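You operate a simulated robot arm through the tools that you are given. There is no shell and no other tool. Be economical: measure what you need, move in short steps, check, and stop when the job is done.

You run a simulated two-armed robot. Do the job below in one go: nothing can be reset, and whatever is moved stays where it is left.

Task
Put the purple carton from the left black belt on the cardboard sheet there and the white carton on top of the cream tape roll there. Put the brown divider on the left cross belt away on the top of the grey bench. Take the lid off the travel mug and lay it down on the left cross belt. Stack the glue bottle labelled "cold set" from the left cross belt on top of the glue bottle that says "fast set". Take the blue pail on the strapper table and put it away on the pail stand. Put the white leaflet on top of the metal block. Do these in any order. Set down upright: carton, brown divider.

Only the result counts: the job must be done as asked and must still hold three seconds after the hand-in. Knocking over, shifting, dropping, spilling or breaking anything else fails it. A push-on lid holds only when it is set on centred and level and pressed home; a screw cap is set on level and turned clockwise until tight. Flat cloth is picked up by pressing the open fingertips on it (5 to 10 N) and closing them slowly along it; thin cloth reads only 2 to 8 mm in the jaws.

Robot
Two 6-joint arms with two-finger parallel grippers on one trunk, on a base that drives. Base frame: it is fixed to the floor where the robot stands at the start and does not move with it; the origin is under the middle of the robot, x ahead of it, y to its left, z up; the surface under the hand at the start is at about z = 900. Lengths are in mm, angles in rad, forces in N, time in s.
The left shoulder is at the start at [80, 216, 1571], the right one opposite. With the tool pointing down near the work surface each hand reaches from about 100 to 720 mm from the robot's upright axis, wherever it stands, measured 20 degrees to its own side. Places, roughly: blue pail (18x17x15 cm) [2900, 2800, 900]; brown divider (3x5x5 cm) [800, 1400, 900]; cardboard sheet (27x24x1 cm) [600, 400, 900]; carton [750, 0, 1000]; glue bottle [2000, 1250, 1000]; metal block [2500, 4750, 1000]; pail stand [-5300, -8400, 300]; tape roll [500, 0, 1000]; top of the grey bench [-400, 3400, 800]; travel mug (8x8x16 cm) [1600, 1200, 900]; white leaflet (1x3x5 cm) [-400, 3800, 800]. Payload 3.43 kg a hand.
Tool frame (each hand has its own): the origin (TCP) lies between the finger pads and is the grasp point; the fingertips stand 30 mm ahead of it; z points along the fingers, y is the line along which they close. The gripper opens to 94 mm. The fingers are 28 mm wide and 10 mm thick; the gripper's body (50 by 96 mm) begins 55 mm behind the TCP.
Orientation is told as [roll, pitch, yaw] about the base's x, y, z axes, in that order, counted from this pose: with the fingers straight down and closing along the base's y, the tool's x points along the base's -x, its y along +y and its z along -z.

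Tools
- The arms move only by the tool jog_arm. It takes "left_moves", "right_moves" or both (then of equal length, played together; a hand with none holds still); each is a list of rows, each a list of 3 entries, a list of its own where there are three numbers: the shift along the base's x, y, z in m, then the turn, a rotation vector about the base's x, y, z in rad, then the finger opening in m, from 0 to 0.094. In form: [[[tx, ty, tz], [ax, ay, az], hand], ...]. A call has 1 to 20 rows; each row shifts and turns the commanded pose from where the row before left it. A row lasts 0.2 s, in which the tool goes at most 50 mm and 0.15 rad; a call with a longer step from one row to the next is refused whole, and so is a gripper value outside its range. Where a pose cannot be reached the arm comes as near as it can. A force on the tool above 40 N (or 10 N above the force at the start of the call, whichever is more), or a blocked arm, ends the call early, and 0.2 s more pass. Each finger travels about 72 mm/s and halts on what it meets, pressing with about 27 N; the grip force reading is that of the motor and also rises with nothing between the fingers. The clock runs only during rows and for 0.2 s after the last one: add rows that do not move to give the fingers time. The reply holds the time, the measured pose of the TCP, the force on the tool along the base axes, the opening and the grip force, in the units named above and with some noise, with the torque about the TCP (base axes, N m) and any sound that the robot's microphone picked up.
- Cameras (640 x 400 px; columns grow to the right, rows downward): "scene" is now at [103.2, 8.3, 1718.2]; the picture's right is [0.13, -0.99, 0.00], its down [-0.82, -0.11, -0.56] and it looks along [0.56, 0.07, -0.83] (base axes); focal length 267 px, centre (320, 200). "left" rides on the left gripper at [76, -14, -103] in its tool frame; the picture's right is [0.18, 0.98, 0.00], its down [-0.75, 0.14, -0.64] and it looks along [-0.63, 0.12, 0.77] (tool axes); focal length 243 px, centre (320, 200). "right" rides on the right gripper at [76, 14, -103] in its tool frame; the picture's right is [-0.18, 0.98, 0.00], its down [-0.75, -0.14, -0.64] and it looks along [-0.63, -0.12, 0.77] (tool axes); focal length 243 px, centre (320, 200). There is no depth. A picture from a camera that has moved, and an enlarged one, comes with that camera's place and axes in the base frame and with its lens.
- get_image(camera): a new picture of that camera. It takes no simulated time.
- lift_body(by): slides the trunk up (or, below 0, down) by that many mm; the arms and the scene camera ride with it, the base frame stays. It gives what a move gives, with no picture.
- drive_base(legs): drives the robot by 1 to 6 legs, each [ahead, left, turn to the left] in mm, mm and rad, along the robot's own axes; the way and the turn of a leg run together, so that a leg with both is an arc; at most 1500 mm and 3.142 rad a leg. The arms and the cameras ride along, it lands a little off, and it stops where it bumps. It gives what a move gives.
- aim_head(pan, tilt): turns the head with the scene camera to pan (to the left, within 1.501 rad either way) and tilt (down, from -0.506 to 1.204), counted from straight ahead of the robot. It gives what a move gives.
- inspect(camera, box): a new picture of the part [left, top, right, bottom] of that camera's present view, enlarged. It takes no simulated time.
- close_job(): hands the job in; it is judged then, once.

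Work in short steps. Places have to be worked out from the pictures, the camera data and where the tool is seen: move nearer, look again, correct. Check each grasp and each placing, and mend what went wrong. You have 196 turns and 172 pictures in all, those below and enlarged ones among them. Open the grippers and draw the arms clear of the work before you hand the job in, unless the task says otherwise; then end with one line.

The tools are called after "Call:" as name(argument=value, ...) on one line, values as JSON. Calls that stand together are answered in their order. jog_arm: Moves the arms, as the interface text tells. Its arguments: {"type":"object","properties":{"left_moves":{"type":"array"},"right_moves":{"type":"array"}},"required":[]} The other tools are called the same way: lift_body (by) slides the trunk up or down; drive_base (legs) drives the base; aim_head (pan, tilt) turns the head that bears the scene camera; get_image (camera) takes a picture; inspect (camera, box) takes an enlarged picture of a part of a camera's view; close_job () hands the job in.

At the start:

```text
t: 0.0
left_position: [450.9, 303.4, 1000.3]
left_ee_rot: [-0.001, 0.0, 0.0]
left_wrist_force: [0.3, 0.1, 0.6]
left_ft_torque: [-0.01, -0.01, -0.02]
left_opening: 94.0
left_gripper_force: 0.1
right_position: [536.3, -53.5, 999.2]
right_ee_rot: [-0.001, -0.001, -0.001]
right_wrist_force: [-0.2, -0.3, 0.5]
right_ft_torque: [0.01, 0.02, 0.0]
right_opening: 93.7
right_gripper_force: 0.1
trunk travel left (down, up): [-801.0, 39.0]
robot x, y, heading: [-1.5, 1.1, -0.0]
head pan, tilt: [0.131, 0.974]
```

scene: 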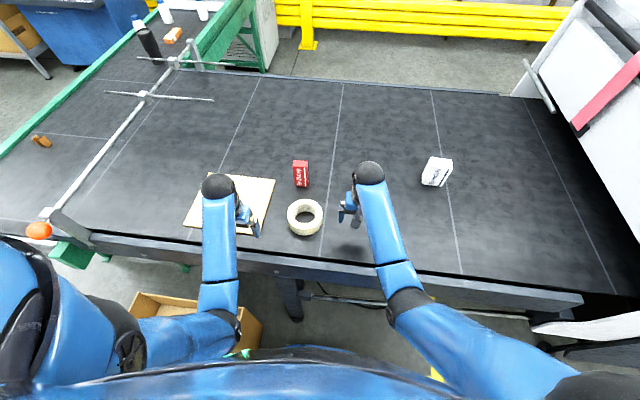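
right: 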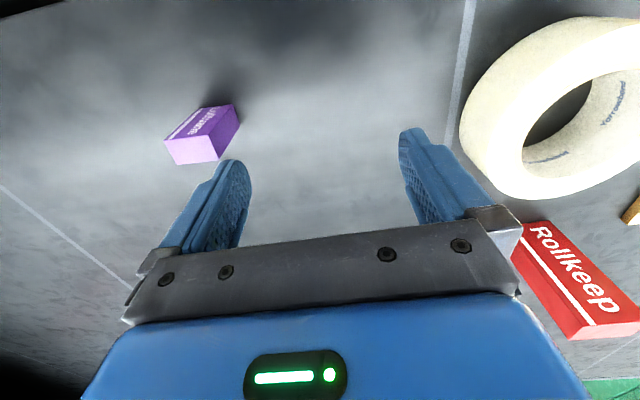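
left: 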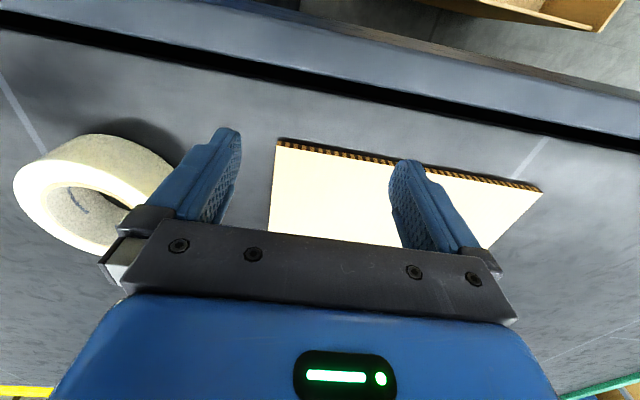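

The right wrist camera puts the purple carton near (522,-143). I raise the right hand over it and move the left hand up for clear views.

Call:
jog_arm(left_moves=[[[0, 0.02, 0.04], [0, 0, 0], 0.094], [[0, 0.02, 0.04], [0, 0, 0], 0.094], [[0, 0.02, 0.04], [0, 0, 0], 0.094]], right_moves=[[[0, -0.01, 0.04], [0, 0, 0], 0.094], [[0, -0.03, 0.03], [0, 0, 0], 0.094], [[0, -0.04, 0.03], [0, 0, 0], 0.094]])

Call:
get_image(camera="right")

Call:
get_image(camera="scene")

Call:
get_image(camera="left")

```text
t: 0.8
left_position: [475.4, 370.3, 1022.0]
left_ee_rot: [0.002, 0.0, -0.002]
left_wrist_force: [0.4, -0.4, 0.7]
left_ft_torque: [0.01, 0.01, 0.01]
left_opening: 94.2
left_gripper_force: 0.1
left hand out of reach, approached as far as the arm can: row 1, 2, 3
right_position: [562.9, -129.7, 1052.2]
right_ee_rot: [0.002, -0.001, 0.0]
right_wrist_force: [0.6, 0.1, -0.2]
right_ft_torque: [0.01, -0.02, -0.03]
right_opening: 94.0
right_gripper_force: 0.0
right hand out of reach, approached as far as the arm can: row 2, 3
trunk travel left (down, up): [-801.0, 39.0]
robot x, y, heading: [-1.2, 2.5, 0.001]
head pan, tilt: [0.131, 0.974]
```

```text
168 pictures are left
camera right: at [487.6, -115.0, 1154.1], right [0.18, 0.98, 0.0], down [0.75, -0.14, 0.64], along [0.63, -0.12, -0.77], focal length 243 px, centre (320, 200)
```

right: 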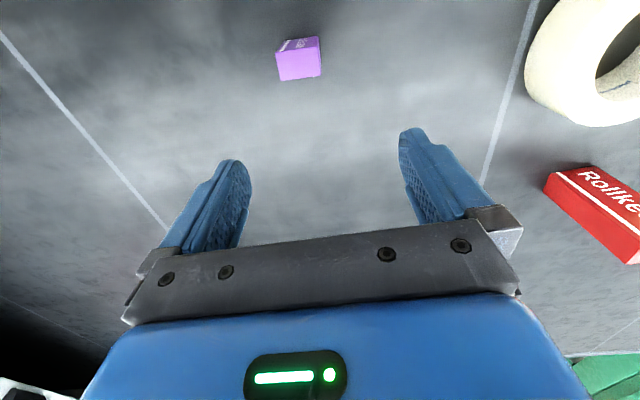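

```text
167 pictures are left
camera scene: at [105.4, 7.2, 1718.0], right [0.13, -0.99, 0.0], down [-0.82, -0.11, -0.56], along [0.56, 0.07, -0.83], focal length 267 px, centre (320, 200)
```

scene: 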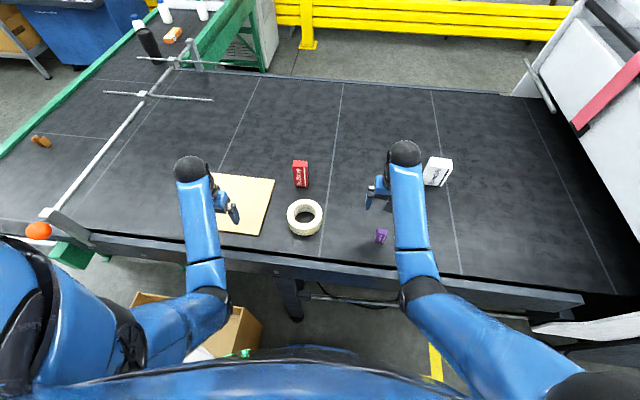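

```text
166 pictures are left
camera left: at [401.1, 355.7, 1124.4], right [-0.18, 0.98, 0.0], down [0.75, 0.14, 0.64], along [0.63, 0.12, -0.77], focal length 243 px, centre (320, 200)
```

left: 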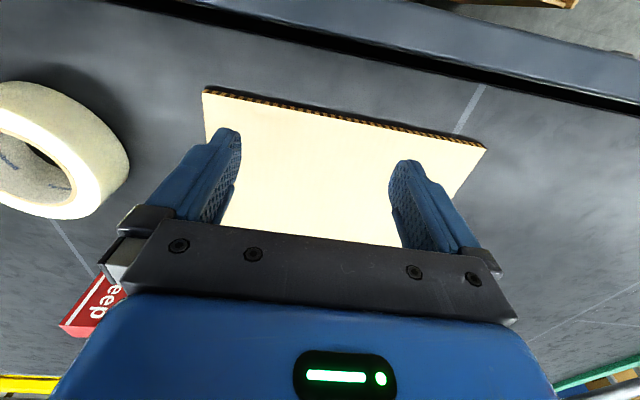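

Purple carton about (525,-140), white carton about (828,-355), roll about (550,115). Inspecting closely for orientation.

Call:
inspect(camera="right", box=[240, 10, 360, 110])

Call:
inspect(camera="scene", box=[360, 130, 480, 260])

Call:
inspect(camera="scene", box=[170, 130, 350, 260])

```text
4.00 times, centred on (300, 60) of right
camera zoom: at [487.6, -115.0, 1154.1], right [0.18, 0.98, 0.0], down [0.75, -0.14, 0.64], along [0.63, -0.12, -0.77], focal length 970 px, centre (400, 760)
```

zoom: 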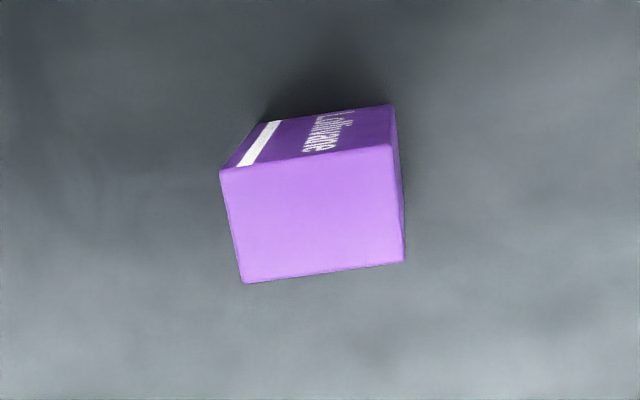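

```text
3.08 times, centred on (420, 195) of scene
camera zoom: at [105.4, 7.2, 1718.0], right [0.13, -0.99, 0.0], down [-0.82, -0.11, -0.56], along [0.56, 0.07, -0.83], focal length 820 px, centre (12, 215)
```

zoom: 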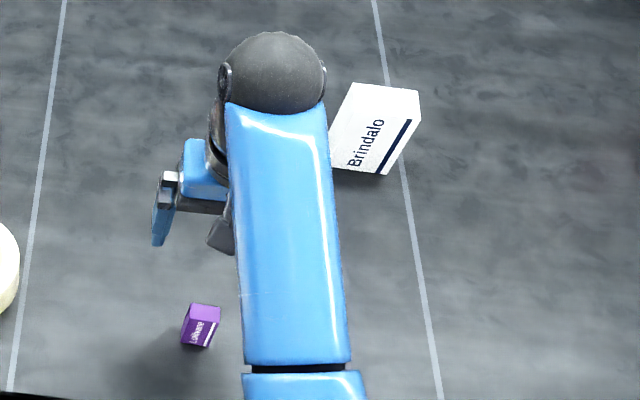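

```text
3.08 times, centred on (260, 195) of scene
camera zoom: at [105.4, 7.2, 1718.0], right [0.13, -0.99, 0.0], down [-0.82, -0.11, -0.56], along [0.56, 0.07, -0.83], focal length 820 px, centre (505, 215)
```

zoom: 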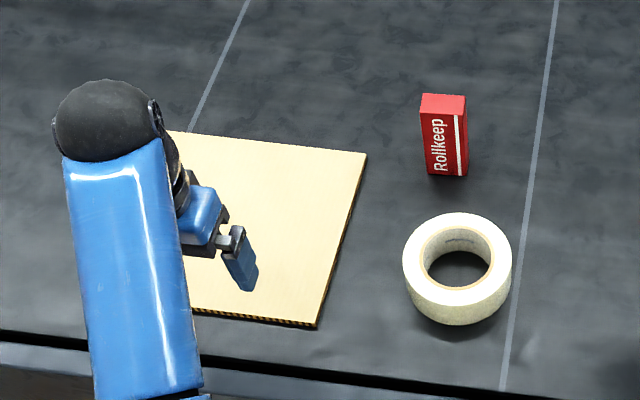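

Purple carton is about 19×30 mm, standing, top ≈955. Moving the right hand over it first and verifying.

Call:
jog_arm(right_moves=[[[-0.02, -0.004, -0.01], [0, 0, 0], 0.094], [[-0.02, -0.004, -0.02], [0, 0, 0], 0.094], [[0, 0, 0], [0, 0, 0], 0.094]])

Call:
get_image(camera="right")

```text
t: 1.6
left_position: [476.7, 369.8, 1022.9]
left_ee_rot: [0.0, -0.002, -0.001]
left_wrist_force: [-0.2, 0.0, -1.1]
left_ft_torque: [0.01, 0.0, -0.01]
left_opening: 94.2
left_gripper_force: 0.2
right_position: [520.9, -136.6, 1023.3]
right_ee_rot: [0.0, 0.002, 0.0]
right_wrist_force: [0.8, 0.5, -0.4]
right_ft_torque: [-0.01, -0.01, -0.01]
right_opening: 94.0
right_gripper_force: 0.0
trunk travel left (down, up): [-801.0, 39.0]
robot x, y, heading: [0.8, -1.0, -0.001]
head pan, tilt: [0.131, 0.974]
```

```text
162 pictures are left
camera right: at [445.9, -121.8, 1124.8], right [0.18, 0.98, 0.0], down [0.75, -0.14, 0.64], along [0.63, -0.12, -0.77], focal length 243 px, centre (320, 200)
```

right: 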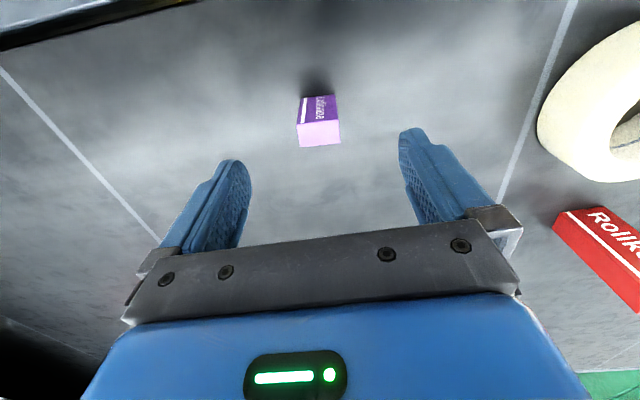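

Aligned with the purple carton (centre ≈(521,-136)). Descend and close.

Call:
jog_arm(right_moves=[[[0, 0, -0.03], [0, 0, 0], 0.094], [[0, 0, -0.03], [0, 0, 0], 0.094], [[0, 0, -0.022], [0, 0, 0], 0.094], [[0, 0, 0], [0, 0, 0], 0.06], [[0, 0, 0], [0, 0, 0], 0.04], [[0, 0, 0], [0, 0, 0], 0.025], [[0, 0, 0], [0, 0, 0], 0.02], [[0, 0, 0], [0, 0, 0], 0.02]])

Call:
get_image(camera="right")

```text
t: 3.4
left_position: [474.6, 370.5, 1023.0]
left_ee_rot: [0.0, -0.001, -0.001]
left_wrist_force: [0.6, -0.9, 0.4]
left_ft_torque: [0.01, 0.02, 0.02]
left_opening: 93.9
left_gripper_force: 0.0
right_position: [520.7, -137.5, 940.9]
right_ee_rot: [0.0, 0.0, 0.001]
right_wrist_force: [0.1, 0.0, -0.5]
right_ft_torque: [0.03, -0.03, -0.01]
right_opening: 30.9
right_gripper_force: 26.8
trunk travel left (down, up): [-801.0, 39.0]
robot x, y, heading: [-1.4, 3.2, 0.003]
head pan, tilt: [0.131, 0.974]
```

```text
161 pictures are left
camera right: at [445.3, -122.0, 1043.3], right [0.18, 0.98, 0.0], down [0.75, -0.14, 0.64], along [0.63, -0.12, -0.77], focal length 243 px, centre (320, 200)
```

right: 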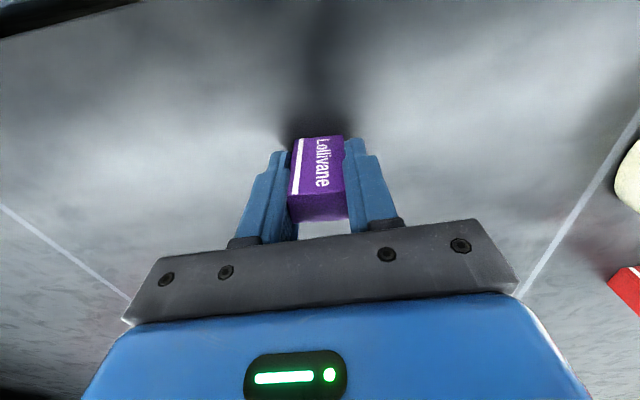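

Holding at 31 mm opening. Lift, and move the left hand out of the way.

Call:
jog_arm(right_moves=[[[0, 0, 0.04], [0, 0, 0], 0.02], [[0, 0, 0.04], [0, 0, 0], 0.02], [[0.01, 0.02, 0.02], [0, 0, 0], 0.02], [[0.01, 0.04, 0], [0, 0, 0], 0.02], [[0.01, 0.045, 0], [0, 0, 0], 0.02]], left_moves=[[[0, 0.04, 0], [0, 0, 0], 0.094], [[-0.02, 0.04, 0], [0, 0, 0], 0.094], [[-0.02, 0.04, 0], [0, 0, 0], 0.094], [[-0.02, 0.04, 0], [0, 0, 0], 0.094], [[-0.02, 0.04, 0], [0, 0, 0], 0.094]])

```text
t: 4.6
left_position: [396.8, 574.4, 1022.4]
left_ee_rot: [-0.004, 0.001, -0.002]
left_wrist_force: [0.4, 0.3, -0.6]
left_ft_torque: [-0.02, 0.01, -0.03]
left_opening: 94.0
left_gripper_force: 0.0
right_position: [550.2, -28.5, 1041.8]
right_ee_rot: [-0.001, 0.0, -0.001]
right_wrist_force: [-0.7, 0.1, -0.4]
right_ft_torque: [0.02, -0.02, 0.0]
right_opening: 30.6
right_gripper_force: 27.2
trunk travel left (down, up): [-801.0, 39.0]
robot x, y, heading: [-0.0, 2.2, 0.006]
head pan, tilt: [0.131, 0.974]
```

Continue across to the sheet at about (550, 325), keeping z.

Call:
jog_arm(right_moves=[[[0, 0.045, 0], [0, 0, 0], 0.02], [[0, 0.045, 0], [0, 0, 0], 0.02], [[0, 0.045, 0], [0, 0, 0], 0.02], [[0, 0.045, 0], [0, 0, 0], 0.02], [[0, 0.045, 0], [0, 0, 0], 0.02], [[0, 0.045, 0], [0, 0, 0], 0.02], [[0, 0.045, 0], [0, 0, 0], 0.02], [[0, 0.035, 0], [0, 0, 0], 0.02], [[0, 0, 0], [0, 0, 0], 0.02]])

Call:
get_image(camera="right")

Call:
get_image(camera="scene")

```text
t: 6.6
left_position: [395.6, 572.1, 1023.1]
left_ee_rot: [0.0, 0.001, 0.002]
left_wrist_force: [-0.2, -0.2, 1.0]
left_ft_torque: [0.01, 0.03, 0.0]
left_opening: 93.8
left_gripper_force: 0.0
right_position: [514.6, 270.5, 1055.9]
right_ee_rot: [0.001, 0.001, 0.0]
right_wrist_force: [-0.2, 0.8, 0.3]
right_ft_torque: [-0.02, 0.0, 0.01]
right_opening: 30.1
right_gripper_force: 27.4
right hand out of reach, approached as far as the arm can: row 6, 7, 8
trunk travel left (down, up): [-801.0, 39.0]
robot x, y, heading: [1.2, 1.3, -0.004]
head pan, tilt: [0.131, 0.974]
```

```text
160 pictures are left
camera right: at [439.2, 285.1, 1158.2], right [0.18, 0.98, 0.0], down [0.75, -0.14, 0.64], along [0.63, -0.12, -0.77], focal length 243 px, centre (320, 200)
```

right: 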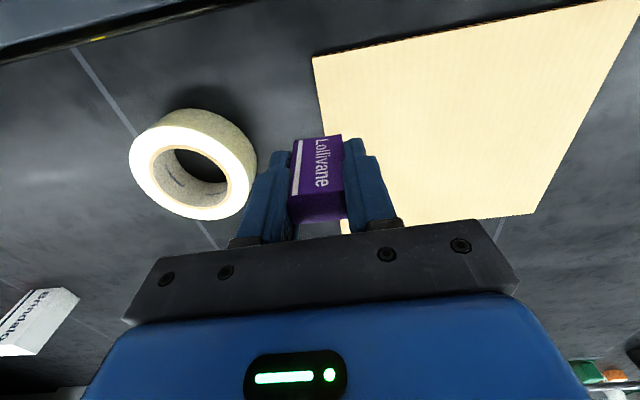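

```text
159 pictures are left
camera scene: at [103.9, 9.4, 1718.1], right [0.13, -0.99, 0.0], down [-0.82, -0.11, -0.56], along [0.56, 0.07, -0.83], focal length 267 px, centre (320, 200)
```

scene: 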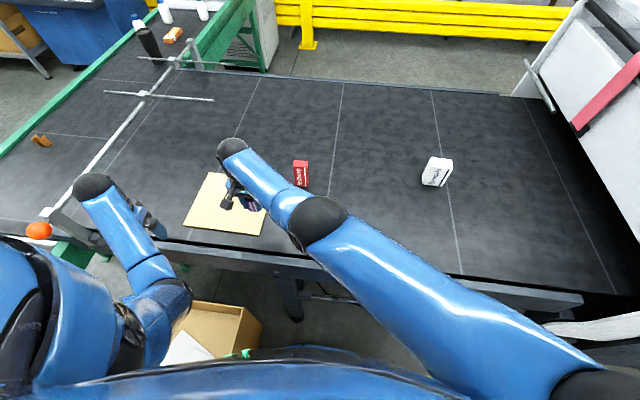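

The right hand stopped at (515,270). I drive the base a bit left and ahead to bring the carton over the sheet, pulling the left hand in first.

Call:
jog_arm(left_moves=[[[-0.03, -0.03, 0], [0, 0, 0], 0.094], [[-0.03, -0.03, 0], [0, 0, 0], 0.094]])

Call:
drive_base(legs=[[35, 70, 0]])

Call:
get_image(camera="right")

```text
t: 7.2
left_position: [336.1, 510.5, 1014.9]
left_ee_rot: [0.003, -0.005, -0.002]
left_wrist_force: [0.3, -0.5, 0.4]
left_ft_torque: [0.0, 0.01, 0.04]
left_opening: 93.9
left_gripper_force: 0.1
left hand out of reach, approached as far as the arm can: row 2
right_position: [512.4, 267.6, 1057.1]
right_ee_rot: [0.001, 0.0, 0.0]
right_wrist_force: [1.2, -0.2, -0.8]
right_ft_torque: [-0.01, -0.04, -0.01]
right_opening: 30.1
right_gripper_force: 27.7
trunk travel left (down, up): [-801.0, 39.0]
robot x, y, heading: [-0.6, 1.6, 0.003]
head pan, tilt: [0.131, 0.974]
```

```text
t: 8.3
left_position: [369.3, 574.1, 1015.7]
left_ee_rot: [0.005, -0.003, -0.001]
left_wrist_force: [0.0, 0.1, 0.2]
left_ft_torque: [0.03, -0.05, -0.01]
left_opening: 94.1
left_gripper_force: 0.0
right_position: [545.7, 330.7, 1057.8]
right_ee_rot: [0.004, -0.001, 0.001]
right_wrist_force: [0.3, -0.2, 0.3]
right_ft_torque: [0.02, -0.01, 0.04]
right_opening: 29.9
right_gripper_force: 26.8
trunk travel left (down, up): [-801.0, 39.0]
robot x, y, heading: [33.1, 61.9, 0.002]
head pan, tilt: [0.131, 0.974]
stopped in leg 1: the robot was blocked; the commanded pose is now the measured one
```

```text
158 pictures are left
camera right: at [470.9, 345.7, 1160.1], right [0.18, 0.98, 0.0], down [0.75, -0.14, 0.64], along [0.63, -0.12, -0.77], focal length 243 px, centre (320, 200)
```

right: 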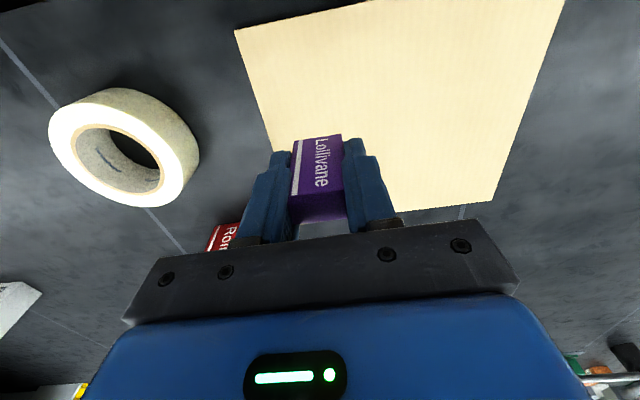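

The carton hangs over the sheet at (546,331). Descend to just above, then gently down.

Call:
jog_arm(right_moves=[[[0.01, 0.005, -0.03], [0, 0, 0], 0.02], [[0, 0, -0.03], [0, 0, 0], 0.02], [[0, 0, -0.025], [0, 0, 0], 0.02], [[0, 0, -0.015], [0, 0, 0], 0.02], [[0, 0, -0.003], [0, 0, 0], 0.02], [[0, 0, -0.003], [0, 0, 0], 0.02]])

Call:
get_image(camera="right")

```text
t: 9.7
left_position: [371.3, 577.5, 1014.6]
left_ee_rot: [0.002, -0.002, 0.0]
left_wrist_force: [0.1, 0.0, 0.4]
left_ft_torque: [-0.01, -0.02, 0.01]
left_opening: 94.0
left_gripper_force: 0.0
right_position: [527.9, 306.8, 968.2]
right_ee_rot: [0.0, -0.001, 0.0]
right_wrist_force: [-0.4, 0.2, 0.2]
right_ft_torque: [0.02, 0.01, -0.01]
right_opening: 30.1
right_gripper_force: 27.0
right hand out of reach, approached as far as the arm can: row 1, 2, 3, 5
trunk travel left (down, up): [-801.0, 39.0]
robot x, y, heading: [32.3, 66.2, 0.0]
head pan, tilt: [0.131, 0.974]
```

```text
157 pictures are left
camera right: at [452.6, 321.4, 1070.1], right [0.18, 0.98, 0.0], down [0.75, -0.14, 0.64], along [0.63, -0.12, -0.77], focal length 243 px, centre (320, 200)
```

right: 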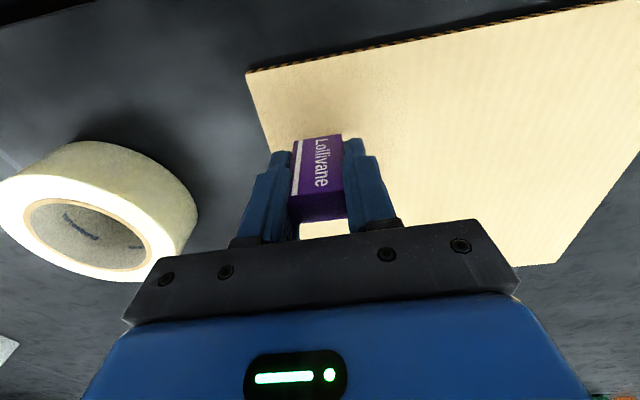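

The arm is at its reach limit, so I lower with the trunk: TCP 968 → about 952, then check.

Call:
lift_body(by=-15)

Call:
inspect(camera="right", box=[220, 60, 460, 240])

```text
t: 10.4
left_position: [372.1, 578.5, 999.9]
left_ee_rot: [0.003, -0.003, 0.001]
left_wrist_force: [0.6, -0.1, -0.2]
left_ft_torque: [-0.01, -0.03, 0.0]
left_opening: 94.0
left_gripper_force: 0.1
right_position: [529.0, 306.5, 953.7]
right_ee_rot: [-0.001, 0.0, 0.0]
right_wrist_force: [0.5, 1.0, -0.9]
right_ft_torque: [0.03, 0.02, -0.04]
right_opening: 29.7
right_gripper_force: 27.1
trunk travel left (down, up): [-786.0, 54.0]
robot x, y, heading: [31.1, 65.1, 0.002]
head pan, tilt: [0.131, 0.974]
```

```text
2.22 times, centred on (340, 150) of right
camera zoom: at [453.1, 322.1, 1054.7], right [0.18, 0.98, 0.0], down [0.75, -0.14, 0.64], along [0.63, -0.12, -0.77], focal length 539 px, centre (276, 311)
```

zoom: 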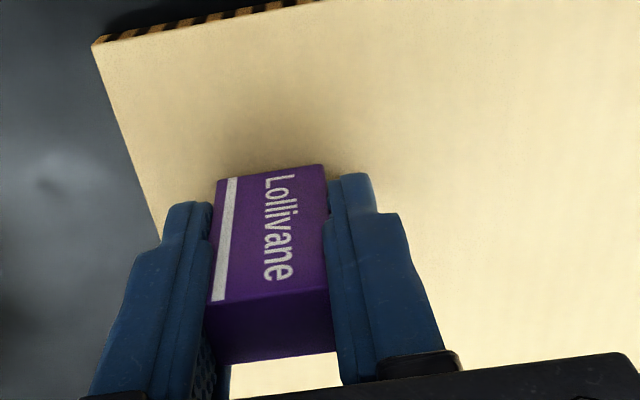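

Near contact; lower in small trunk steps until force appears.

Call:
lift_body(by=-5)

```text
t: 10.9
left_position: [370.8, 578.6, 995.0]
left_ee_rot: [0.003, -0.004, 0.0]
left_wrist_force: [0.4, -0.8, -0.5]
left_ft_torque: [0.0, 0.0, 0.01]
left_opening: 93.8
left_gripper_force: 0.0
right_position: [527.8, 307.5, 952.1]
right_ee_rot: [0.004, -0.001, -0.001]
right_wrist_force: [-1.9, -3.2, 17.7]
right_ft_torque: [-0.04, 0.16, 0.0]
right_opening: 29.7
right_gripper_force: 27.4
trunk travel left (down, up): [-781.0, 59.0]
robot x, y, heading: [36.5, 65.5, -0.006]
head pan, tilt: [0.131, 0.974]
```

Contact (17.7 N). Ease up 2 mm, open and retreat upward.

Call:
lift_body(by=2)

Call:
jog_arm(right_moves=[[[0, 0, 0], [0, 0, 0], 0.04], [[0, 0, 0], [0, 0, 0], 0.06], [[0, 0, 0], [0, 0, 0], 0.075], [[0, 0, 0], [0, 0, 0], 0.075]])

Call:
lift_body(by=70)

Call:
get_image(camera="right")

```text
t: 11.4
left_position: [371.4, 578.7, 995.9]
left_ee_rot: [0.002, -0.003, 0.001]
left_wrist_force: [-0.8, 0.2, -0.2]
left_ft_torque: [0.0, -0.01, 0.03]
left_opening: 93.9
left_gripper_force: 0.0
right_position: [529.1, 307.4, 951.0]
right_ee_rot: [0.004, -0.003, 0.0]
right_wrist_force: [2.6, 1.1, 10.1]
right_ft_torque: [0.12, -0.06, 0.0]
right_opening: 29.6
right_gripper_force: 27.0
trunk travel left (down, up): [-783.0, 57.0]
robot x, y, heading: [33.0, 68.4, 0.0]
head pan, tilt: [0.131, 0.974]
```

```text
t: 12.4
left_position: [371.9, 578.1, 996.0]
left_ee_rot: [0.003, 0.0, 0.0]
left_wrist_force: [1.0, 0.8, -0.1]
left_ft_torque: [0.0, 0.01, 0.01]
left_opening: 93.9
left_gripper_force: 0.1
right_position: [528.2, 305.9, 950.3]
right_ee_rot: [-0.001, -0.001, -0.001]
right_wrist_force: [-0.7, -0.3, -0.1]
right_ft_torque: [0.05, -0.02, 0.04]
right_opening: 75.1
right_gripper_force: 0.1
trunk travel left (down, up): [-783.0, 57.0]
robot x, y, heading: [31.3, 65.1, 0.0]
head pan, tilt: [0.131, 0.974]
```

```text
t: 13.4
left_position: [371.8, 579.6, 1051.7]
left_ee_rot: [0.002, -0.001, 0.0]
left_wrist_force: [0.0, 0.1, -0.1]
left_ft_torque: [0.02, 0.0, 0.03]
left_opening: 93.8
left_gripper_force: 0.0
right_position: [529.1, 307.4, 1006.4]
right_ee_rot: [0.0, 0.001, 0.0]
right_wrist_force: [0.5, -0.5, -0.2]
right_ft_torque: [-0.02, 0.02, -0.01]
right_opening: 75.0
right_gripper_force: 0.1
right hand out of reach, approached as far as the arm can: row 1
trunk travel left (down, up): [-840.0, 0.0]
robot x, y, heading: [33.3, 66.4, -0.004]
head pan, tilt: [0.131, 0.974]
```

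```text
155 pictures are left
camera right: at [453.2, 322.6, 1108.6], right [0.18, 0.98, 0.0], down [0.75, -0.14, 0.64], along [0.63, -0.12, -0.77], focal length 243 px, centre (320, 200)
```

right: 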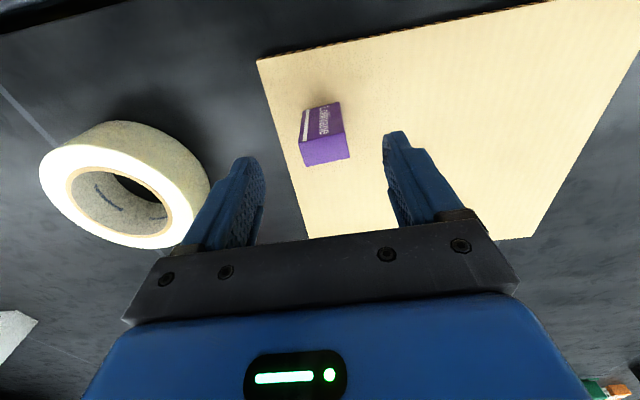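

Purple stands on the sheet. Now raise and move the right hand back to its own side over the roll.

Call:
jog_arm(right_moves=[[[0, 0, 0.04], [0, 0, 0], 0.094], [[0, -0.03, 0.01], [0, 0, 0], 0.094], [[0, -0.045, 0], [0, 0, 0], 0.094], [[0, -0.045, 0], [0, 0, 0], 0.094], [[0, -0.045, 0], [0, 0, 0], 0.094]], left_moves=[[[0, 0, 0], [0, 0, 0], 0.094], [[0, -0.03, 0], [0, 0, 0], 0.094], [[0, -0.03, 0], [0, 0, 0], 0.094], [[0, -0.03, 0], [0, 0, 0], 0.094], [[0, -0.03, 0], [0, 0, 0], 0.094]])

Call:
get_image(camera="right")

Call:
aim_head(pan=0, tilt=0.9)

Call:
get_image(camera="scene")

```text
t: 14.6
left_position: [373.2, 459.4, 1042.3]
left_ee_rot: [0.005, -0.002, 0.0]
left_wrist_force: [0.4, 0.9, 1.8]
left_ft_torque: [0.02, 0.02, -0.01]
left_opening: 93.9
left_gripper_force: 0.0
left hand out of reach, approached as far as the arm can: row 2, 3
right_position: [608.2, 214.3, 1008.3]
right_ee_rot: [0.0, 0.0, 0.001]
right_wrist_force: [-0.5, -0.6, 0.0]
right_ft_torque: [0.01, 0.02, 0.01]
right_opening: 93.9
right_gripper_force: 0.0
right hand out of reach, approached as far as the arm can: row 1, 2, 3, 4, 5
trunk travel left (down, up): [-840.0, 0.0]
robot x, y, heading: [31.1, 63.9, 0.002]
head pan, tilt: [0.131, 0.974]
```

```text
154 pictures are left
camera right: at [532.6, 229.2, 1110.4], right [0.18, 0.98, 0.0], down [0.75, -0.14, 0.64], along [0.63, -0.12, -0.77], focal length 243 px, centre (320, 200)
```

right: 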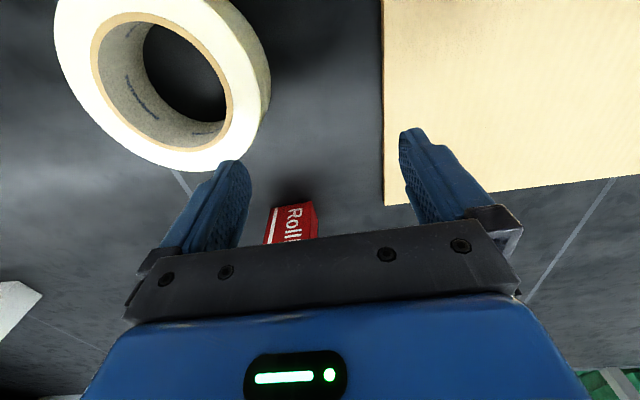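

```text
t: 15.3
left_position: [373.1, 459.0, 1042.7]
left_ee_rot: [0.005, -0.004, 0.0]
left_wrist_force: [-0.4, -0.4, -0.7]
left_ft_torque: [0.0, -0.02, 0.03]
left_opening: 94.2
left_gripper_force: 0.1
right_position: [607.6, 216.0, 1008.4]
right_ee_rot: [-0.002, 0.0, 0.001]
right_wrist_force: [0.6, 0.0, -0.6]
right_ft_torque: [-0.05, 0.0, 0.02]
right_opening: 93.8
right_gripper_force: 0.1
trunk travel left (down, up): [-840.0, 0.0]
robot x, y, heading: [30.8, 67.3, 0.004]
head pan, tilt: [0.0, 0.901]
```

```text
153 pictures are left
camera scene: at [141.7, 64.8, 1762.5], right [0.0, -1.0, 0.0], down [-0.78, 0.0, -0.62], along [0.62, 0.0, -0.78], focal length 267 px, centre (320, 200)
```

scene: 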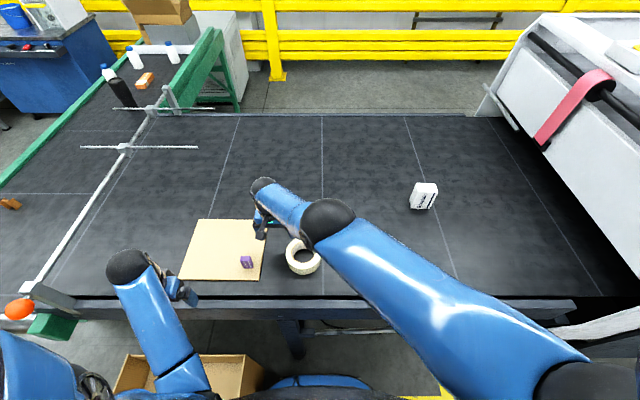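

Pull the right hand to its own side at about (560,-90).

Call:
jog_arm(right_moves=[[[0, -0.045, 0.01], [0, 0, 0], 0.094], [[0, -0.045, 0.01], [0, 0, 0], 0.094], [[0, -0.045, 0.01], [0, 0, 0], 0.094], [[0, -0.045, 0], [0, 0, 0], 0.094], [[-0.01, -0.045, 0], [0, 0, 0], 0.094], [[-0.01, -0.045, 0], [0, 0, 0], 0.094], [[-0.01, -0.045, 0], [0, 0, 0], 0.094]])

Call:
drive_base(legs=[[0, -160, 0]])

Call:
drive_base(legs=[[120, 0, 0]])

Call:
get_image(camera="scene")

```text
t: 16.9
left_position: [373.1, 458.8, 1043.1]
left_ee_rot: [0.004, -0.004, 0.0]
left_wrist_force: [0.9, -0.1, -1.1]
left_ft_torque: [0.02, 0.05, -0.03]
left_opening: 94.1
left_gripper_force: 0.1
right_position: [700.1, -49.9, 973.0]
right_ee_rot: [0.002, 0.002, 0.0]
right_wrist_force: [-0.1, -0.5, -0.1]
right_ft_torque: [0.01, 0.01, -0.02]
right_opening: 93.9
right_gripper_force: 0.1
right hand out of reach, approached as far as the arm can: row 1, 2, 3, 4, 5, 6, 7
trunk travel left (down, up): [-840.0, 0.0]
robot x, y, heading: [32.5, 68.7, -0.002]
head pan, tilt: [0.0, 0.901]
```

```text
t: 18.3
left_position: [371.6, 303.1, 1041.3]
left_ee_rot: [0.002, -0.004, 0.0]
left_wrist_force: [0.0, 0.4, -1.0]
left_ft_torque: [-0.05, -0.01, -0.03]
left_opening: 94.0
left_gripper_force: 0.0
right_position: [701.6, -206.0, 972.9]
right_ee_rot: [-0.004, 0.001, -0.001]
right_wrist_force: [0.3, -0.3, -0.1]
right_ft_torque: [-0.02, -0.01, 0.0]
right_opening: 94.1
right_gripper_force: 0.0
trunk travel left (down, up): [-840.0, 0.0]
robot x, y, heading: [35.3, -91.0, 0.002]
head pan, tilt: [0.0, 0.901]
```

```text
t: 19.6
left_position: [485.7, 301.3, 1043.6]
left_ee_rot: [0.003, -0.01, 0.0]
left_wrist_force: [-0.6, 0.1, 0.3]
left_ft_torque: [0.02, -0.04, 0.0]
left_opening: 93.8
left_gripper_force: 0.1
right_position: [814.6, -208.2, 975.7]
right_ee_rot: [0.001, -0.004, 0.0]
right_wrist_force: [-0.4, 0.7, -0.1]
right_ft_torque: [-0.05, -0.03, 0.0]
right_opening: 94.2
right_gripper_force: 0.1
trunk travel left (down, up): [-840.0, 0.0]
robot x, y, heading: [149.9, -91.8, -0.0]
head pan, tilt: [0.0, 0.901]
```

```text
152 pictures are left
camera scene: at [250.9, -93.6, 1763.3], right [0.0, -1.0, 0.0], down [-0.78, 0.0, -0.63], along [0.63, 0.0, -0.78], focal length 267 px, centre (320, 200)
```

scene: 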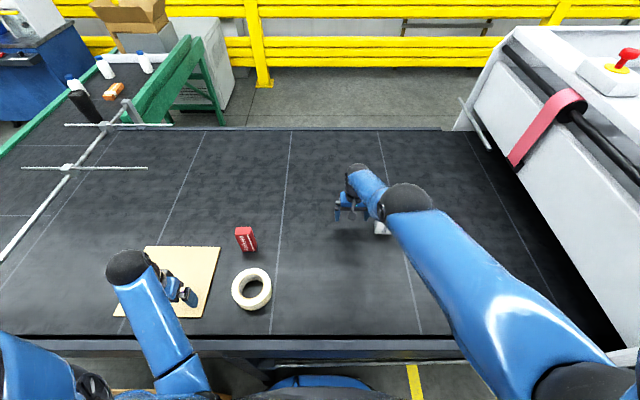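

Forward drive worked; robot at (150,-92). Look at the white carton from the right hand.

Call:
get_image(camera="right")

Call:
inspect(camera="scene", box=[220, 200, 400, 320])

```text
151 pictures are left
camera right: at [738.3, -193.4, 1077.6], right [0.18, 0.98, 0.0], down [0.75, -0.14, 0.65], along [0.63, -0.12, -0.76], focal length 243 px, centre (320, 200)
```

right: 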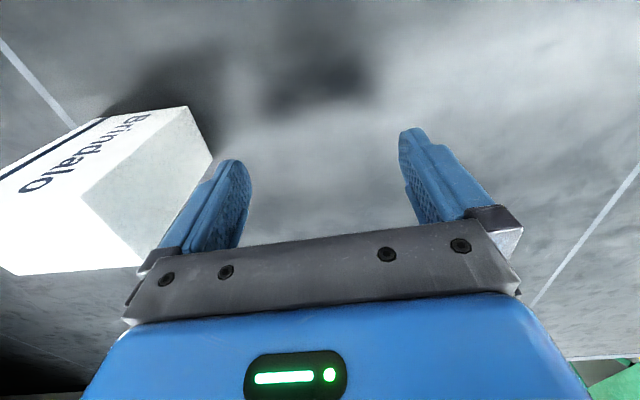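

```text
3.33 times, centred on (310, 260) of scene
camera zoom: at [250.9, -93.6, 1763.3], right [0.0, -1.0, 0.0], down [-0.78, 0.0, -0.63], along [0.63, 0.0, -0.78], focal length 888 px, centre (353, 0)
```

zoom: 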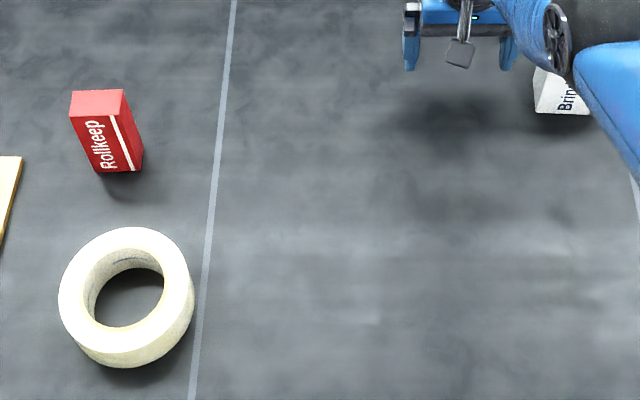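

White carton stands: footprint ≈43(x)×66(y), height ≈100, centre ≈(799,-334). Raise the right hand first, clear of its top.

Call:
jog_arm(right_moves=[[[0, 0.01, 0.03], [0, 0, 0], 0.094], [[0, 0.01, 0.04], [0, 0, 0], 0.094], [[0, 0, 0], [0, 0, 0], 0.094]])

```text
t: 20.4
left_position: [489.6, 301.2, 1042.2]
left_ee_rot: [0.004, -0.004, -0.001]
left_wrist_force: [-0.2, 0.2, -0.1]
left_ft_torque: [0.02, 0.01, 0.01]
left_opening: 94.2
left_gripper_force: 0.0
right_position: [842.6, -182.9, 1030.4]
right_ee_rot: [-0.003, 0.005, 0.002]
right_wrist_force: [1.0, 0.5, -0.2]
right_ft_torque: [-0.01, 0.01, 0.03]
right_opening: 93.8
right_gripper_force: 0.0
right hand out of reach, approached as far as the arm can: row 1, 2
trunk travel left (down, up): [-840.0, 0.0]
robot x, y, heading: [149.0, -95.4, 0.003]
head pan, tilt: [0.0, 0.901]
```

The arm seems to be in an awkward configuration from crossing over. I bring it back to a home-like pose clear of the carton.

Call:
jog_arm(right_moves=[[[-0.04, 0.01, -0.01], [0, 0, 0], 0.094], [[-0.04, 0.01, -0.01], [0, 0, 0], 0.094], [[-0.04, 0, -0.01], [0, 0, 0], 0.094], [[-0.04, 0, -0.01], [0, 0, 0], 0.094], [[-0.04, -0.01, 0], [0, 0, 0], 0.094], [[-0.02, -0.02, 0], [0, 0, 0], 0.094], [[0, -0.03, 0], [0, 0, 0], 0.094], [[0, -0.03, 0], [0, 0, 0], 0.094]])

Call:
get_image(camera="scene")

```text
t: 21.6
left_position: [487.4, 300.4, 1043.2]
left_ee_rot: [0.002, -0.008, 0.0]
left_wrist_force: [0.8, -0.6, 1.2]
left_ft_torque: [0.04, -0.02, 0.0]
left_opening: 93.8
left_gripper_force: 0.0
right_position: [773.9, -137.9, 930.5]
right_ee_rot: [-0.001, -0.012, 0.002]
right_wrist_force: [-13.2, -1.4, 17.9]
right_ft_torque: [0.88, 0.62, 0.56]
right_opening: 93.6
right_gripper_force: 0.1
right hand out of reach, approached as far as the arm can: row 1, 2, 3, 4, 5, 6
trunk travel left (down, up): [-840.0, 0.0]
robot x, y, heading: [148.8, -92.4, 0.001]
head pan, tilt: [0.0, 0.901]
stopped in row 6 (right hand): the force on the tool passed its limit at 52 N (the readings are from after the stop); the commanded pose is now the measured one
```

```text
149 pictures are left
camera scene: at [254.6, -94.6, 1762.8], right [0.0, -1.0, 0.0], down [-0.78, 0.0, -0.62], along [0.62, 0.0, -0.78], focal length 267 px, centre (320, 200)
```

scene: 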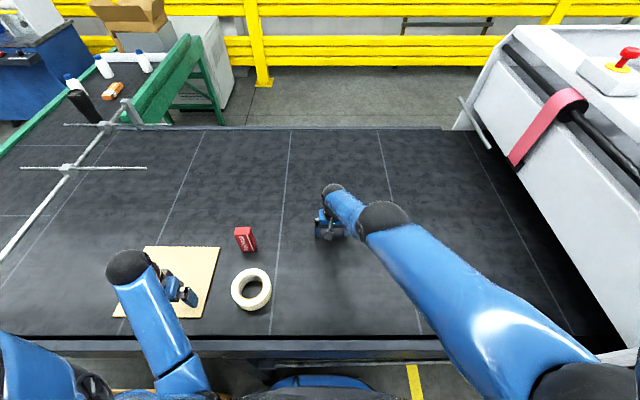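

The right arm is fully stretched (singular elbow; the shoulder–wrist distance is constant ~750). The contact may have bent it a little; try a short inward-up move.

Call:
jog_arm(right_moves=[[[-0.01, -0.005, 0.01], [0, 0, 0], 0.094], [[-0.01, -0.005, 0.01], [0, 0, 0], 0.094], [[-0.01, -0.005, 0.01], [0, 0, 0], 0.094]])

```text
t: 22.4
left_position: [487.9, 299.8, 1043.9]
left_ee_rot: [0.003, -0.007, -0.001]
left_wrist_force: [0.6, 0.4, 0.4]
left_ft_torque: [-0.02, -0.02, -0.01]
left_opening: 93.8
left_gripper_force: 0.2
right_position: [774.4, -138.0, 930.5]
right_ee_rot: [-0.001, -0.017, 0.002]
right_wrist_force: [-12.4, -0.5, 16.5]
right_ft_torque: [0.11, 0.59, 0.16]
right_opening: 93.2
right_gripper_force: 0.1
right hand out of reach, approached as far as the arm can: row 1, 2, 3
trunk travel left (down, up): [-840.0, 0.0]
robot x, y, heading: [157.1, -94.1, 0.003]
head pan, tilt: [0.0, 0.901]
```

Test whether this is an outer or an inner bound: move up and outward.

Call:
jog_arm(right_moves=[[[0.01, 0.005, 0.03], [0, 0, 0], 0.094], [[0.01, 0.005, 0.03], [0, 0, 0], 0.094], [[0.02, 0.005, 0.01], [0, 0, 0], 0.094], [[0.03, 0.005, 0], [0, 0, 0], 0.094], [[0.03, 0.005, 0], [0, 0, 0], 0.094], [[0.03, 0.005, 0], [0, 0, 0], 0.094]])

Call:
get_image(camera="scene")

```text
t: 23.8
left_position: [490.8, 299.5, 1042.2]
left_ee_rot: [0.005, -0.003, 0.0]
left_wrist_force: [0.7, 0.5, 0.4]
left_ft_torque: [-0.01, 0.02, 0.01]
left_opening: 94.2
left_gripper_force: 0.0
right_position: [829.7, -127.8, 1018.6]
right_ee_rot: [0.0, -0.014, 0.002]
right_wrist_force: [0.8, -0.9, 0.2]
right_ft_torque: [-0.03, 0.0, -0.01]
right_opening: 94.1
right_gripper_force: 0.0
right hand out of reach, approached as far as the arm can: row 1, 2, 3, 4, 5, 6
trunk travel left (down, up): [-840.0, 0.0]
robot x, y, heading: [150.7, -95.3, -0.004]
head pan, tilt: [0.0, 0.901]
```

```text
148 pictures are left
camera scene: at [259.6, -94.4, 1762.6], right [0.0, -1.0, 0.0], down [-0.78, 0.0, -0.62], along [0.62, 0.0, -0.78], focal length 267 px, centre (320, 200)
```

scene: 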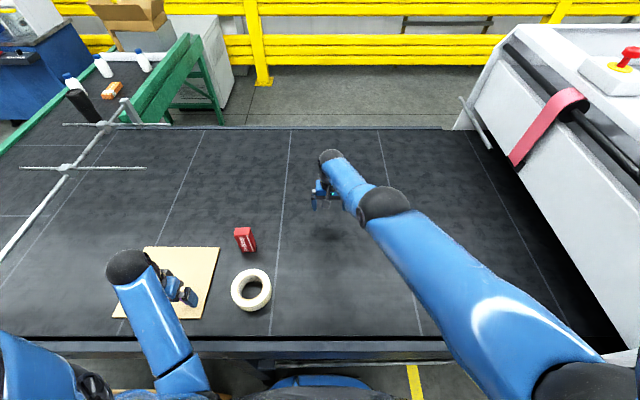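

Outer bound confirmed. Try a large upward tangential move to bend the elbow back the right way.

Call:
jog_arm(right_moves=[[[0, 0, 0.05], [0, 0, 0], 0.094], [[0, 0, 0.05], [0, 0, 0], 0.094], [[0, -0.01, 0.05], [0, 0, 0], 0.094], [[-0.02, -0.02, 0.04], [0, 0, 0], 0.094], [[-0.03, -0.02, 0.02], [0, 0, 0], 0.094], [[-0.03, -0.02, 0.02], [0, 0, 0], 0.094]])

Call:
get_image(camera="scene")

```text
refused: row 3 steps farther than a row can; nothing moved
```

```text
147 pictures are left
camera scene: at [259.6, -94.4, 1762.6], right [0.0, -1.0, 0.0], down [-0.78, 0.0, -0.62], along [0.62, 0.0, -0.78], focal length 267 px, centre (320, 200)
```

scene: 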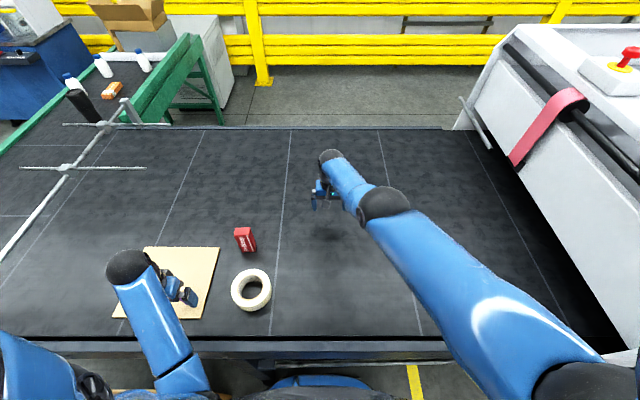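

One row was too long; retry with shorter rows.

Call:
jog_arm(right_moves=[[[0, 0, 0.045], [0, 0, 0], 0.094], [[0, 0, 0.045], [0, 0, 0], 0.094], [[0, -0.01, 0.045], [0, 0, 0], 0.094], [[-0.02, -0.02, 0.035], [0, 0, 0], 0.094], [[-0.03, -0.02, 0.02], [0, 0, 0], 0.094], [[-0.03, -0.02, 0.02], [0, 0, 0], 0.094]])

Call:
get_image(camera="scene")

```text
t: 25.2
left_position: [491.3, 299.5, 1042.5]
left_ee_rot: [0.002, -0.002, 0.0]
left_wrist_force: [-0.2, 0.6, -0.7]
left_ft_torque: [-0.01, 0.01, 0.0]
left_opening: 93.8
left_gripper_force: 0.0
right_position: [887.9, -154.5, 1189.7]
right_ee_rot: [-0.001, -0.012, 0.0]
right_wrist_force: [-0.4, 0.3, -0.3]
right_ft_torque: [-0.02, 0.01, -0.03]
right_opening: 94.0
right_gripper_force: 0.1
right hand out of reach, approached as far as the arm can: row 1, 2, 3, 4, 5, 6
trunk travel left (down, up): [-840.0, 0.0]
robot x, y, heading: [155.1, -90.8, 0.002]
head pan, tilt: [0.0, 0.901]
```

```text
146 pictures are left
camera scene: at [260.4, -94.9, 1762.5], right [0.0, -1.0, 0.0], down [-0.78, 0.0, -0.62], along [0.62, 0.0, -0.78], focal length 267 px, centre (320, 200)
```

scene: 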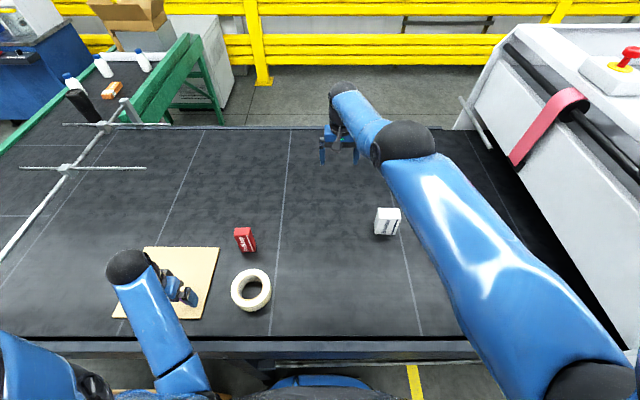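

Still straight. Up here is free space: try a sideways sweep to its own side with an inward component.

Call:
jog_arm(right_moves=[[[-0.02, -0.04, 0], [0, 0, 0], 0.094], [[-0.02, -0.04, 0], [0, 0, 0], 0.094], [[-0.02, -0.04, 0], [0, 0, 0], 0.094], [[-0.02, -0.04, 0], [0, 0, 0], 0.094], [[-0.02, -0.04, 0], [0, 0, 0], 0.094], [[-0.02, -0.04, 0], [0, 0, 0], 0.094]])

Call:
get_image(camera="scene")

```text
t: 26.6
left_position: [491.0, 298.6, 1043.7]
left_ee_rot: [0.007, -0.002, 0.001]
left_wrist_force: [0.1, -0.4, 1.2]
left_ft_torque: [0.0, 0.0, 0.0]
left_opening: 94.2
left_gripper_force: 0.0
right_position: [897.8, -389.4, 1166.2]
right_ee_rot: [0.001, -0.011, 0.001]
right_wrist_force: [-0.5, 0.0, -0.3]
right_ft_torque: [0.02, 0.01, -0.02]
right_opening: 93.6
right_gripper_force: 0.0
right hand out of reach, approached as far as the arm can: row 1, 2, 3, 4, 5, 6
trunk travel left (down, up): [-840.0, 0.0]
robot x, y, heading: [152.6, -93.1, -0.002]
head pan, tilt: [0.0, 0.901]
```

```text
145 pictures are left
camera scene: at [260.4, -97.5, 1762.5], right [0.0, -1.0, 0.0], down [-0.78, 0.0, -0.62], along [0.62, 0.0, -0.78], focal length 267 px, centre (320, 200)
```

scene: 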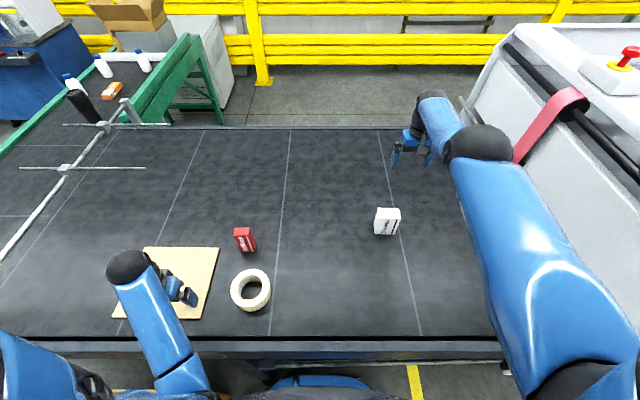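

Try breaking the singularity with a tool tilt (fingers swinging forward) while pulling inward.

Call:
jog_arm(right_moves=[[[-0.03, 0, 0], [0, -0.14, 0], 0.094], [[-0.03, 0, 0], [0, -0.14, 0], 0.094], [[-0.03, 0, 0], [0, -0.14, 0], 0.094], [[-0.03, 0, 0], [0, -0.14, 0], 0.094], [[-0.03, 0, 0], [0, 0, 0], 0.094]])

```text
t: 27.8
left_position: [491.5, 301.3, 1041.3]
left_ee_rot: [0.003, -0.003, 0.0]
left_wrist_force: [-0.5, 0.2, -0.4]
left_ft_torque: [-0.03, -0.01, 0.03]
left_opening: 94.2
left_gripper_force: 0.1
right_position: [975.1, -420.8, 1104.7]
right_ee_rot: [-0.001, -0.574, 0.004]
right_wrist_force: [0.2, 0.4, 0.0]
right_ft_torque: [-0.01, -0.02, 0.01]
right_opening: 93.8
right_gripper_force: 0.1
right hand out of reach, approached as far as the arm can: row 1, 2, 3, 4, 5
trunk travel left (down, up): [-840.0, 0.0]
robot x, y, heading: [150.7, -93.1, 0.003]
head pan, tilt: [0.0, 0.901]
```

Undo the tilt while sweeping left with targets well inside.

Call:
jog_arm(right_moves=[[[-0.03, 0.03, 0.02], [0, 0.14, 0], 0.094], [[-0.03, 0.03, 0.02], [0, 0.14, 0], 0.094], [[-0.03, 0.03, 0.02], [0, 0.14, 0], 0.094], [[-0.03, 0.03, 0.02], [0, 0.14, 0], 0.094], [[-0.03, 0.035, 0.01], [0, 0.14, 0], 0.094], [[-0.03, 0.035, 0], [0, 0.14, 0], 0.094], [[-0.03, 0.035, 0], [0, 0.14, 0], 0.094]])

Call:
get_image(camera="scene")

```text
t: 29.4
left_position: [492.4, 300.4, 1042.1]
left_ee_rot: [0.004, -0.003, 0.0]
left_wrist_force: [-0.2, 0.7, 0.0]
left_ft_torque: [0.03, 0.02, -0.04]
left_opening: 94.1
left_gripper_force: 0.0
right_position: [811.2, -200.4, 1184.7]
right_ee_rot: [-0.002, 0.408, 0.0]
right_wrist_force: [-0.2, -0.3, 0.6]
right_ft_torque: [0.02, 0.01, 0.02]
right_opening: 94.0
right_gripper_force: 0.1
right hand out of reach, approached as far as the arm can: row 1, 2, 3, 4, 5, 7
trunk travel left (down, up): [-840.0, 0.0]
robot x, y, heading: [153.8, -88.9, -0.001]
head pan, tilt: [0.0, 0.901]
```

```text
144 pictures are left
camera scene: at [260.4, -93.3, 1762.5], right [0.0, -1.0, 0.0], down [-0.78, 0.0, -0.62], along [0.62, 0.0, -0.78], focal length 267 px, centre (320, 200)
```

scene: 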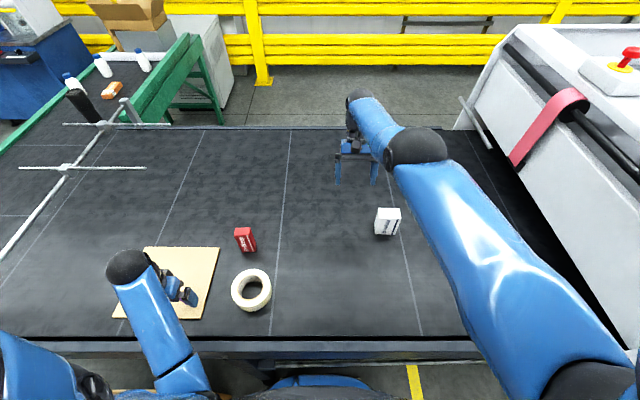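

Row 6 was reachable this time. From here, try modest pure inward steps.

Call:
jog_arm(right_moves=[[[-0.03, 0, 0], [0, 0, 0], 0.094], [[-0.03, 0, 0], [0, 0, 0], 0.094], [[-0.03, 0, 0], [0, 0, 0], 0.094]])

```text
t: 30.2
left_position: [492.4, 300.6, 1042.5]
left_ee_rot: [0.005, -0.004, -0.002]
left_wrist_force: [-0.4, 0.7, -0.1]
left_ft_torque: [0.01, 0.01, 0.0]
left_opening: 93.9
left_gripper_force: 0.1
right_position: [803.1, -185.2, 1165.3]
right_ee_rot: [0.0, 0.41, -0.001]
right_wrist_force: [0.4, -0.5, 0.7]
right_ft_torque: [0.0, 0.01, 0.02]
right_opening: 94.1
right_gripper_force: 0.2
right hand out of reach, approached as far as the arm can: row 1, 2, 3
trunk travel left (down, up): [-840.0, 0.0]
robot x, y, heading: [152.3, -92.1, -0.003]
head pan, tilt: [0.0, 0.901]
```

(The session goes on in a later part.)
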